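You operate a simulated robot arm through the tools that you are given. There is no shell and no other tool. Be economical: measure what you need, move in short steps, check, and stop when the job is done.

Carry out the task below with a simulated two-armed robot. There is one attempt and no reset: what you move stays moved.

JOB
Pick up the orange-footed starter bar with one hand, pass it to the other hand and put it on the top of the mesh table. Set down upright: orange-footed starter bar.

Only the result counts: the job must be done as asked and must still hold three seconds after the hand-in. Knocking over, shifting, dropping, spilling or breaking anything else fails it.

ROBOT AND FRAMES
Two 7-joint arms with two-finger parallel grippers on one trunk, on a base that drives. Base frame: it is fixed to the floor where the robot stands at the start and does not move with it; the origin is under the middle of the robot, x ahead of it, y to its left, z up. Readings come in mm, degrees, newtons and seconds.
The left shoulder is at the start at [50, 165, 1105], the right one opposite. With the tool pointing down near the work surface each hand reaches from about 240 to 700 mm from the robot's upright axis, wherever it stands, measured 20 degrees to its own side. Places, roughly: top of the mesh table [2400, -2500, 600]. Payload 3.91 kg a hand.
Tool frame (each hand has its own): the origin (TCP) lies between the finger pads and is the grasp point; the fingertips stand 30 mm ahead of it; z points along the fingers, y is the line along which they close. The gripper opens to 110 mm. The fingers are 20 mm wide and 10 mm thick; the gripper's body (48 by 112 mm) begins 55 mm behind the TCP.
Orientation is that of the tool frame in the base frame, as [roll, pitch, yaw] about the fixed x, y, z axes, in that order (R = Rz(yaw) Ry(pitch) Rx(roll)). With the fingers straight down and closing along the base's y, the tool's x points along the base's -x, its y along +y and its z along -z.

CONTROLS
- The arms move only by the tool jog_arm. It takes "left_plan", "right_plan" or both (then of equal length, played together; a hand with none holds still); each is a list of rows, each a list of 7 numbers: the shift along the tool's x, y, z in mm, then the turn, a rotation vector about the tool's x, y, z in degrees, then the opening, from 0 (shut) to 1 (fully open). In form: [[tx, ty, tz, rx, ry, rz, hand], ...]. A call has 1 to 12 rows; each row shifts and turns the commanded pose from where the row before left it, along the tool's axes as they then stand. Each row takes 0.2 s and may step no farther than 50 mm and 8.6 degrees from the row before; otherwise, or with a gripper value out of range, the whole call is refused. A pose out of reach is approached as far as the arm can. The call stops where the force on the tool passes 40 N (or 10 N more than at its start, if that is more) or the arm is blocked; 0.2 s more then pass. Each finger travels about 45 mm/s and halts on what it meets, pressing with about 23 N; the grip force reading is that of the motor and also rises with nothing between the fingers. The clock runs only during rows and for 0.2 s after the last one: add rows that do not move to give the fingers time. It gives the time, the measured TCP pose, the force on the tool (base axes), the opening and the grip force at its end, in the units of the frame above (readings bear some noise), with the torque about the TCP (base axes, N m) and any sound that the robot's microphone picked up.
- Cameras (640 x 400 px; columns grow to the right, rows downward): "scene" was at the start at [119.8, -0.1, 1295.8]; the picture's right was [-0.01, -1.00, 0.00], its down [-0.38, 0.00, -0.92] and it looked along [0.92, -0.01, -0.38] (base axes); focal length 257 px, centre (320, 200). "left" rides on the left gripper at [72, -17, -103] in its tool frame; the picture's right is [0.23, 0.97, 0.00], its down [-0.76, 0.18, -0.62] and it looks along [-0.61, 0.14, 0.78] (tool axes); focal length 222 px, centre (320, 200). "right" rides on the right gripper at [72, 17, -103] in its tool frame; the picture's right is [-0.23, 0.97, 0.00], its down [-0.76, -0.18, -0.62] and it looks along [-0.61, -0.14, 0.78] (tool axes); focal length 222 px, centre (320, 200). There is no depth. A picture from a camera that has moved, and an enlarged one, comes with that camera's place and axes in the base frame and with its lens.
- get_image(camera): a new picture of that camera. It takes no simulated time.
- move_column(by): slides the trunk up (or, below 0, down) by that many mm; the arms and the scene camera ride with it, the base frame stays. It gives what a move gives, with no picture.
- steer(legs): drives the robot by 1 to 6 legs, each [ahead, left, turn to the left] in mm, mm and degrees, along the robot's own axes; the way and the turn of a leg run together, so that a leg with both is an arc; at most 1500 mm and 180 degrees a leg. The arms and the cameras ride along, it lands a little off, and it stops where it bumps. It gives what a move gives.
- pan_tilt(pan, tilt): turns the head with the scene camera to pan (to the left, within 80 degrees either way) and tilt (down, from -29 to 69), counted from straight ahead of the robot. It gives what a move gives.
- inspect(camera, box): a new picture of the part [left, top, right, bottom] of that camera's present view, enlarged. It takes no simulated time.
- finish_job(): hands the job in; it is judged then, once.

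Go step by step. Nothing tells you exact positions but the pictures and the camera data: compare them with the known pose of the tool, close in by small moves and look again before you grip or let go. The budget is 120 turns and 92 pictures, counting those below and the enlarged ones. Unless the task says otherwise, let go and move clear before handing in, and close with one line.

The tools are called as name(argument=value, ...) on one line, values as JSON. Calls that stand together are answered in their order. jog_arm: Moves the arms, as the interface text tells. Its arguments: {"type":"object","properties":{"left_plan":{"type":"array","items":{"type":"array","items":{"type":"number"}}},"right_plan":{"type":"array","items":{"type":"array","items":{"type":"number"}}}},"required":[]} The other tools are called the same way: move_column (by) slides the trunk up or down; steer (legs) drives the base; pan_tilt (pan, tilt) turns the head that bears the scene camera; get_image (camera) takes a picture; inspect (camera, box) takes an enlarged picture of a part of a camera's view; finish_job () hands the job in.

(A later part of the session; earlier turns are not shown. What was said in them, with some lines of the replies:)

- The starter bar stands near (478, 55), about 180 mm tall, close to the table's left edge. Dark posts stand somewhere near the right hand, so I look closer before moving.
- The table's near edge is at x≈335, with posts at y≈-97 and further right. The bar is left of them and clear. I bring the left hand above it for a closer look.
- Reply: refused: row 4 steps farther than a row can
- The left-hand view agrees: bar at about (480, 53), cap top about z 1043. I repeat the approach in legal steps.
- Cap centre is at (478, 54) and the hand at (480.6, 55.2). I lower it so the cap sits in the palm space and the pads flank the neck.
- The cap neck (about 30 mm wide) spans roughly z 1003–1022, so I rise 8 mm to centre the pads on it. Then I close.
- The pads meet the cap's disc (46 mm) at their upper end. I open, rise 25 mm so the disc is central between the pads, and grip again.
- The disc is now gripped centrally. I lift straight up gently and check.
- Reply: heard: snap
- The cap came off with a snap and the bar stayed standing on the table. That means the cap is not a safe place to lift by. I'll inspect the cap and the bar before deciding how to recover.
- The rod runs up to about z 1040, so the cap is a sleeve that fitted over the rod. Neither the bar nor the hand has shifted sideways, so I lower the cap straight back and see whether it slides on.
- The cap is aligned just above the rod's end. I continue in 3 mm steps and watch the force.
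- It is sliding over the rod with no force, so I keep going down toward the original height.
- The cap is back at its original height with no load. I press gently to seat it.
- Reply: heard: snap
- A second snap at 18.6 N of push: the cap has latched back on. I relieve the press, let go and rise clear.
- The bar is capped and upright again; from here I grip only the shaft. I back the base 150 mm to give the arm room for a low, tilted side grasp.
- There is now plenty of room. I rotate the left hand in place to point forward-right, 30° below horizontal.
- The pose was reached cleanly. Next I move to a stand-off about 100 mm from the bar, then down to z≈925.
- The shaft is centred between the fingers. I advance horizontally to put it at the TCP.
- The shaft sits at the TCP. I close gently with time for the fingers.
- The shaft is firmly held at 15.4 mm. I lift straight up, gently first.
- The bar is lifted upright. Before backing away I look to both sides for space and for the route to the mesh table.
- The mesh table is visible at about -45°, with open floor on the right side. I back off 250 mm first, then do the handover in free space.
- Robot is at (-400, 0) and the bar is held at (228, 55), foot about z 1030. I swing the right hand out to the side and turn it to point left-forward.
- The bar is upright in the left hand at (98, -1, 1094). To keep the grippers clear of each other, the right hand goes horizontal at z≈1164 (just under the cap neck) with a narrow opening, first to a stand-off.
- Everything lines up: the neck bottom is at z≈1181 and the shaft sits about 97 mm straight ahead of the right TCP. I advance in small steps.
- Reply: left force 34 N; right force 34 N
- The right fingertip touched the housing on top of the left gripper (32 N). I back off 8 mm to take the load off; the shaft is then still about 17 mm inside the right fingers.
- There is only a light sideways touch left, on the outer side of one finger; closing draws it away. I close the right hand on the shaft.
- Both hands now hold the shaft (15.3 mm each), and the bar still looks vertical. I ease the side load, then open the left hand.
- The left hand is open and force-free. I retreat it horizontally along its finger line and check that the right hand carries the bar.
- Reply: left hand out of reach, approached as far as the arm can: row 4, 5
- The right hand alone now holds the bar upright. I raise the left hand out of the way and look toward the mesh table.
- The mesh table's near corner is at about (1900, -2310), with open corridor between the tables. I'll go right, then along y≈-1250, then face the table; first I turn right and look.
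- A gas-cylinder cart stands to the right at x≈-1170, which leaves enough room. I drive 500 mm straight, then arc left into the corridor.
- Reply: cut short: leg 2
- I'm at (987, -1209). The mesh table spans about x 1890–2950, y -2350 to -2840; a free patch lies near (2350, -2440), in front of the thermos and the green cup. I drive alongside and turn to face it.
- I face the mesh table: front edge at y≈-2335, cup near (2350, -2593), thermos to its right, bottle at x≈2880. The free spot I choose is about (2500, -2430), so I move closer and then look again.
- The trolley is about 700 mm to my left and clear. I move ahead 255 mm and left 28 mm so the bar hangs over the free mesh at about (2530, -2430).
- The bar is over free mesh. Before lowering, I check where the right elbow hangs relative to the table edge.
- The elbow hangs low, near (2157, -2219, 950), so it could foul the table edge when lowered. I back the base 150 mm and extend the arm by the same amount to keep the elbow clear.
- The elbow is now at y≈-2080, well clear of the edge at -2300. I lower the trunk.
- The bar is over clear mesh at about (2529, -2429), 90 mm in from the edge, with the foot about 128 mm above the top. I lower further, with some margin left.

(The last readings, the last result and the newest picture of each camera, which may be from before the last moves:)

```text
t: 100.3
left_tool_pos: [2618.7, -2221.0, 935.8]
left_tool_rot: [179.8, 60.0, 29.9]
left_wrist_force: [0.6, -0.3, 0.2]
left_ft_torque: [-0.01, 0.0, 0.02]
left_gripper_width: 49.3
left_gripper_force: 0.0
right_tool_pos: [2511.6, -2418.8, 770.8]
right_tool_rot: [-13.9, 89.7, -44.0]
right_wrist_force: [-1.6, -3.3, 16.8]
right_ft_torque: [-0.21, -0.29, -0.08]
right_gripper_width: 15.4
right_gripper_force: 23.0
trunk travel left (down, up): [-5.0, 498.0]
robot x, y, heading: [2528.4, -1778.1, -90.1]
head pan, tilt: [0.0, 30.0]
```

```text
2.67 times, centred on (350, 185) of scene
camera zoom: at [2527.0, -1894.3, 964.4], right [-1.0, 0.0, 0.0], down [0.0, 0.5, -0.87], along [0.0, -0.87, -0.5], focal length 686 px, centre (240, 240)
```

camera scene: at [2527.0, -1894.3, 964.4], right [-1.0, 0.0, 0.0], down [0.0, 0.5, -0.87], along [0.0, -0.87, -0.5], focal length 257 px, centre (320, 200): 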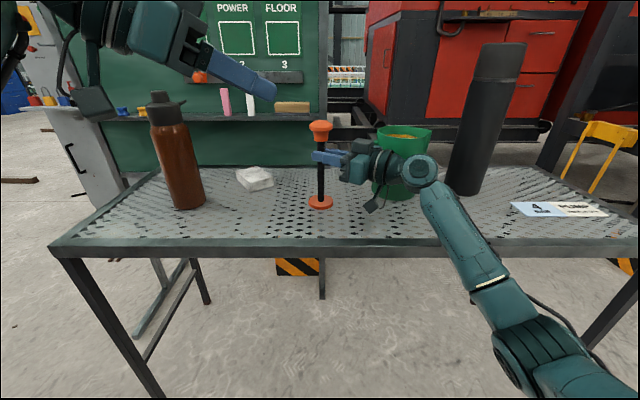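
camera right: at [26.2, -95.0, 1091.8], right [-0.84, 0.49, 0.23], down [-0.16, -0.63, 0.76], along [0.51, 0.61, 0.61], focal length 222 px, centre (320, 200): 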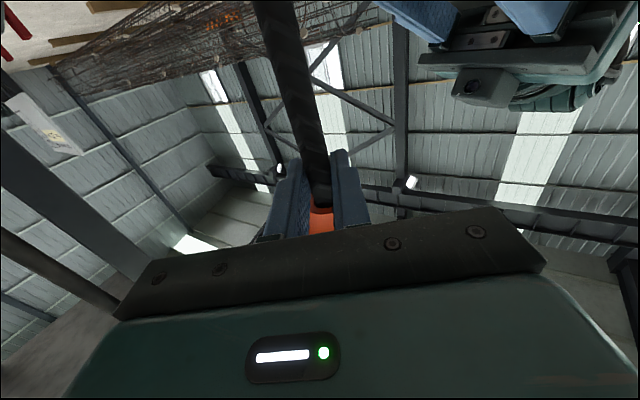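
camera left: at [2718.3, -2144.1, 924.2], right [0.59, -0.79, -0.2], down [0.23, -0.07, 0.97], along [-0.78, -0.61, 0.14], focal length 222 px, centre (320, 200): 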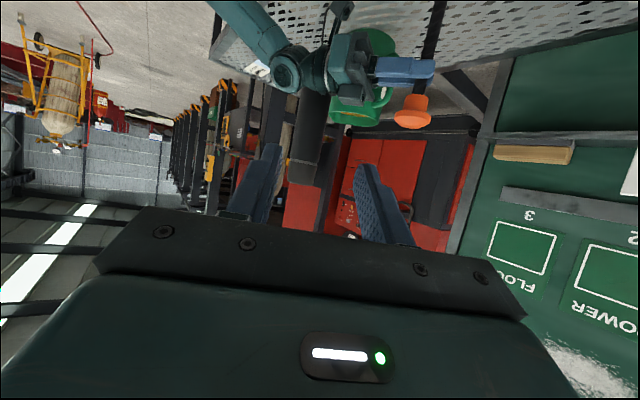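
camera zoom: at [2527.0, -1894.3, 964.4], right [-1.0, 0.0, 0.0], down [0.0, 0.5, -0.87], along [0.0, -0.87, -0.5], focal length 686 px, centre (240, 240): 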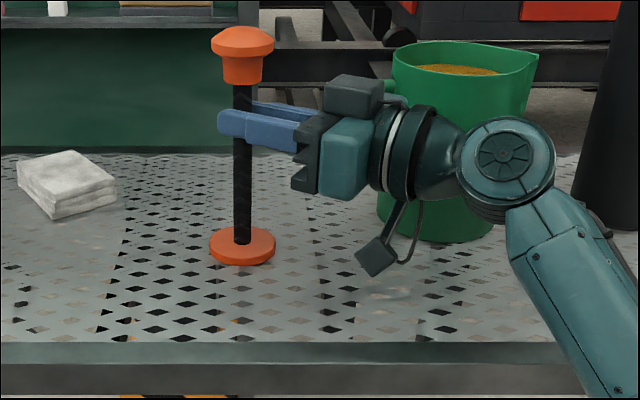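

The foot has touched the mesh: 16.8 N upward, and the picture shows it flat on the top, whose surface is at about z 636. I ease the press by 2 mm and check the force.

jog_arm(right_plan=[[-2, 0, 0, 0, 0, 0, 0], [0, 0, 0, 0, 0, 0, 0], [0, 0, 0, 0, 0, 0, 0]])

inspect(camera="scene", box=[290, 110, 370, 220])

inspect(camera="left", box=[300, 0, 500, 140])

```text
t: 101.1
left_tool_pos: [2617.9, -2222.4, 935.0]
left_tool_rot: [180.0, 60.0, 29.9]
left_wrist_force: [-0.1, 0.3, -0.6]
left_ft_torque: [-0.05, 0.01, -0.01]
left_gripper_width: 49.5
left_gripper_force: 0.0
right_tool_pos: [2512.7, -2418.8, 770.7]
right_tool_rot: [109.4, 90.0, 79.5]
right_wrist_force: [-2.9, -1.1, 11.8]
right_ft_torque: [-0.27, -0.24, -0.08]
right_gripper_width: 15.2
right_gripper_force: 23.0
trunk travel left (down, up): [-5.0, 498.0]
robot x, y, heading: [2529.7, -1778.6, -89.8]
head pan, tilt: [0.0, 30.0]
```

```text
3.64 times, centred on (330, 165) of scene
camera zoom: at [2527.0, -1894.5, 964.2], right [-1.0, 0.0, 0.0], down [0.0, 0.5, -0.87], along [0.0, -0.87, -0.5], focal length 936 px, centre (284, 327)
```

zoom: 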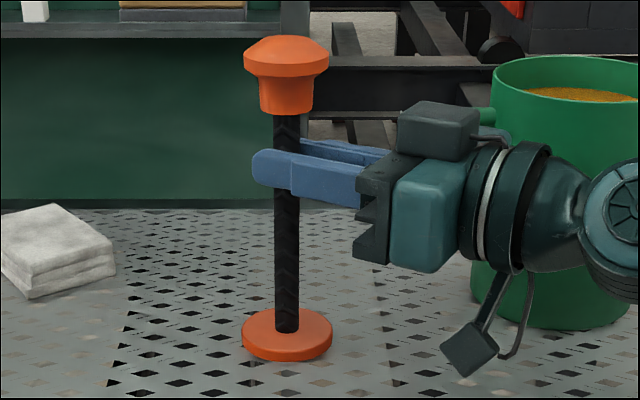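

```text
2.86 times, centred on (400, 70) of left
camera zoom: at [2718.3, -2144.2, 923.9], right [0.59, -0.79, -0.2], down [0.23, -0.07, 0.97], along [-0.78, -0.61, 0.14], focal length 635 px, centre (91, 571)
```

zoom: 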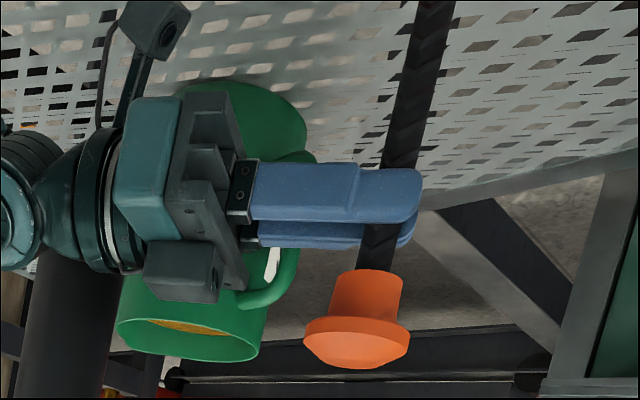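

The camera box clears the top and the foot is flat. I ease one more millimetre, then open the fingers slowly.

jog_arm(right_plan=[[-1.5, 0, 0, 0, 0, 0, 0], [0, 0, 0, 0, 0, 0, 0], [0, 0, 0, 0, 0, 0, 0.16], [0, 0, 0, 0, 0, 0, 0.2], [0, 0, 0, 0, 0, 0, 0.3], [0, 0, 0, 0, 0, 0, 0.4], [0, 0, 0, 0, 0, 0, 0.4]])

inspect(camera="scene", box=[290, 110, 370, 220])

inspect(camera="left", box=[300, 0, 500, 140])

```text
t: 102.7
left_tool_pos: [2618.8, -2222.8, 934.0]
left_tool_rot: [-180.0, 60.0, 29.9]
left_wrist_force: [-0.6, 0.2, -0.7]
left_ft_torque: [-0.01, 0.0, 0.04]
left_gripper_width: 49.8
left_gripper_force: 0.1
right_tool_pos: [2513.9, -2419.4, 771.7]
right_tool_rot: [118.8, 89.9, 88.8]
right_wrist_force: [-0.5, -0.5, 0.3]
right_ft_torque: [0.02, -0.01, -0.02]
right_gripper_width: 44.0
right_gripper_force: 0.1
trunk travel left (down, up): [-5.0, 498.0]
robot x, y, heading: [2526.8, -1776.6, -90.0]
head pan, tilt: [0.0, 30.0]
```

```text
3.64 times, centred on (330, 165) of scene
camera zoom: at [2527.2, -1895.3, 964.0], right [-1.0, 0.0, 0.0], down [0.0, 0.5, -0.87], along [0.0, -0.87, -0.5], focal length 936 px, centre (284, 327)
```

zoom: 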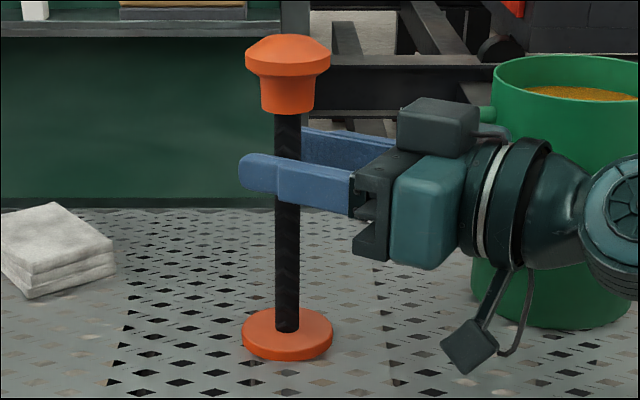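

```text
2.86 times, centred on (400, 70) of left
camera zoom: at [2718.5, -2145.0, 923.5], right [0.59, -0.79, -0.2], down [0.23, -0.07, 0.97], along [-0.78, -0.61, 0.13], focal length 635 px, centre (91, 571)
```

zoom: 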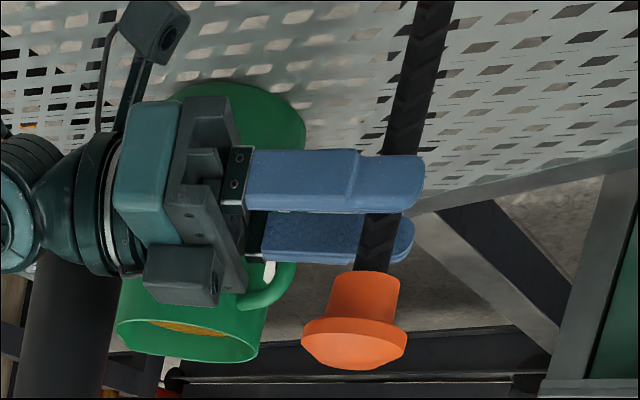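

The bar stands upright on its own with the hand open and force-free. I withdraw the right hand straight back.

jog_arm(right_plan=[[0, 0, -10, 0, 0, 0, 0.4], [0, 0, -25, 0, 0, 0, 0.4], [0, 0, -30, 0, 0, 0, 0.4], [0, 0, -30, 0, 0, 0, 0.4], [0, 0, 0, 0, 0, 0, 0.4]])

get_image(camera="scene")

```text
t: 103.9
left_tool_pos: [2617.7, -2222.3, 935.0]
left_tool_rot: [180.0, 59.9, 30.1]
left_wrist_force: [-0.1, -1.4, -0.2]
left_ft_torque: [-0.04, 0.01, -0.01]
left_gripper_width: 49.4
left_gripper_force: 0.0
right_tool_pos: [2430.5, -2371.1, 772.0]
right_tool_rot: [115.9, 89.8, 86.0]
right_wrist_force: [0.9, 0.0, 0.0]
right_ft_torque: [0.01, 0.02, -0.01]
right_gripper_width: 44.0
right_gripper_force: 0.0
trunk travel left (down, up): [-5.0, 498.0]
robot x, y, heading: [2530.3, -1776.3, -90.1]
head pan, tilt: [0.0, 30.0]
```

```text
26 pictures are left
camera scene: at [2527.2, -1895.3, 964.1], right [-1.0, 0.0, 0.0], down [0.0, 0.5, -0.87], along [0.0, -0.87, -0.5], focal length 257 px, centre (320, 200)
```

scene: 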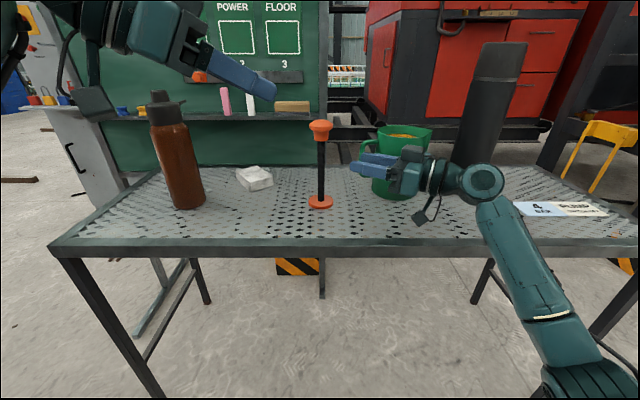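

The bar stands capped and upright on the mesh table with nothing else disturbed. I back the robot clear and take a last look.

steer(legs=[[-200, 0, 0]])

get_image(camera="scene")

```text
t: 105.5
left_tool_pos: [2618.5, -2021.3, 934.1]
left_tool_rot: [-179.8, 60.0, 30.2]
left_wrist_force: [-0.4, 0.6, -0.4]
left_ft_torque: [-0.02, 0.0, -0.02]
left_gripper_width: 49.1
left_gripper_force: 0.1
right_tool_pos: [2430.5, -2171.1, 771.0]
right_tool_rot: [118.0, 89.9, 87.9]
right_wrist_force: [-0.2, 0.2, 0.1]
right_ft_torque: [-0.04, -0.01, 0.0]
right_gripper_width: 43.8
right_gripper_force: 0.2
trunk travel left (down, up): [-5.0, 498.0]
robot x, y, heading: [2532.1, -1579.3, -90.1]
head pan, tilt: [0.0, 30.0]
```

```text
25 pictures are left
camera scene: at [2527.2, -1694.7, 964.0], right [-1.0, 0.0, 0.0], down [0.0, 0.5, -0.87], along [0.0, -0.87, -0.5], focal length 257 px, centre (320, 200)
```

scene: 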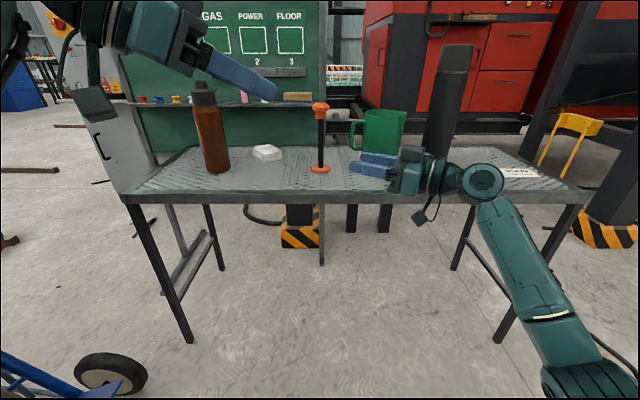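

The bar stands upright on the mesh table and both hands are clear, so I hand the job in.

finish_job()

```text
The job is handed in.
```

The orange-footed starter bar was picked up with the left hand, passed to the right and set upright on the mesh table. On my first lift the cap pulled off with a snap; I pressed it back on until it snapped again, and it stayed on through the carry.
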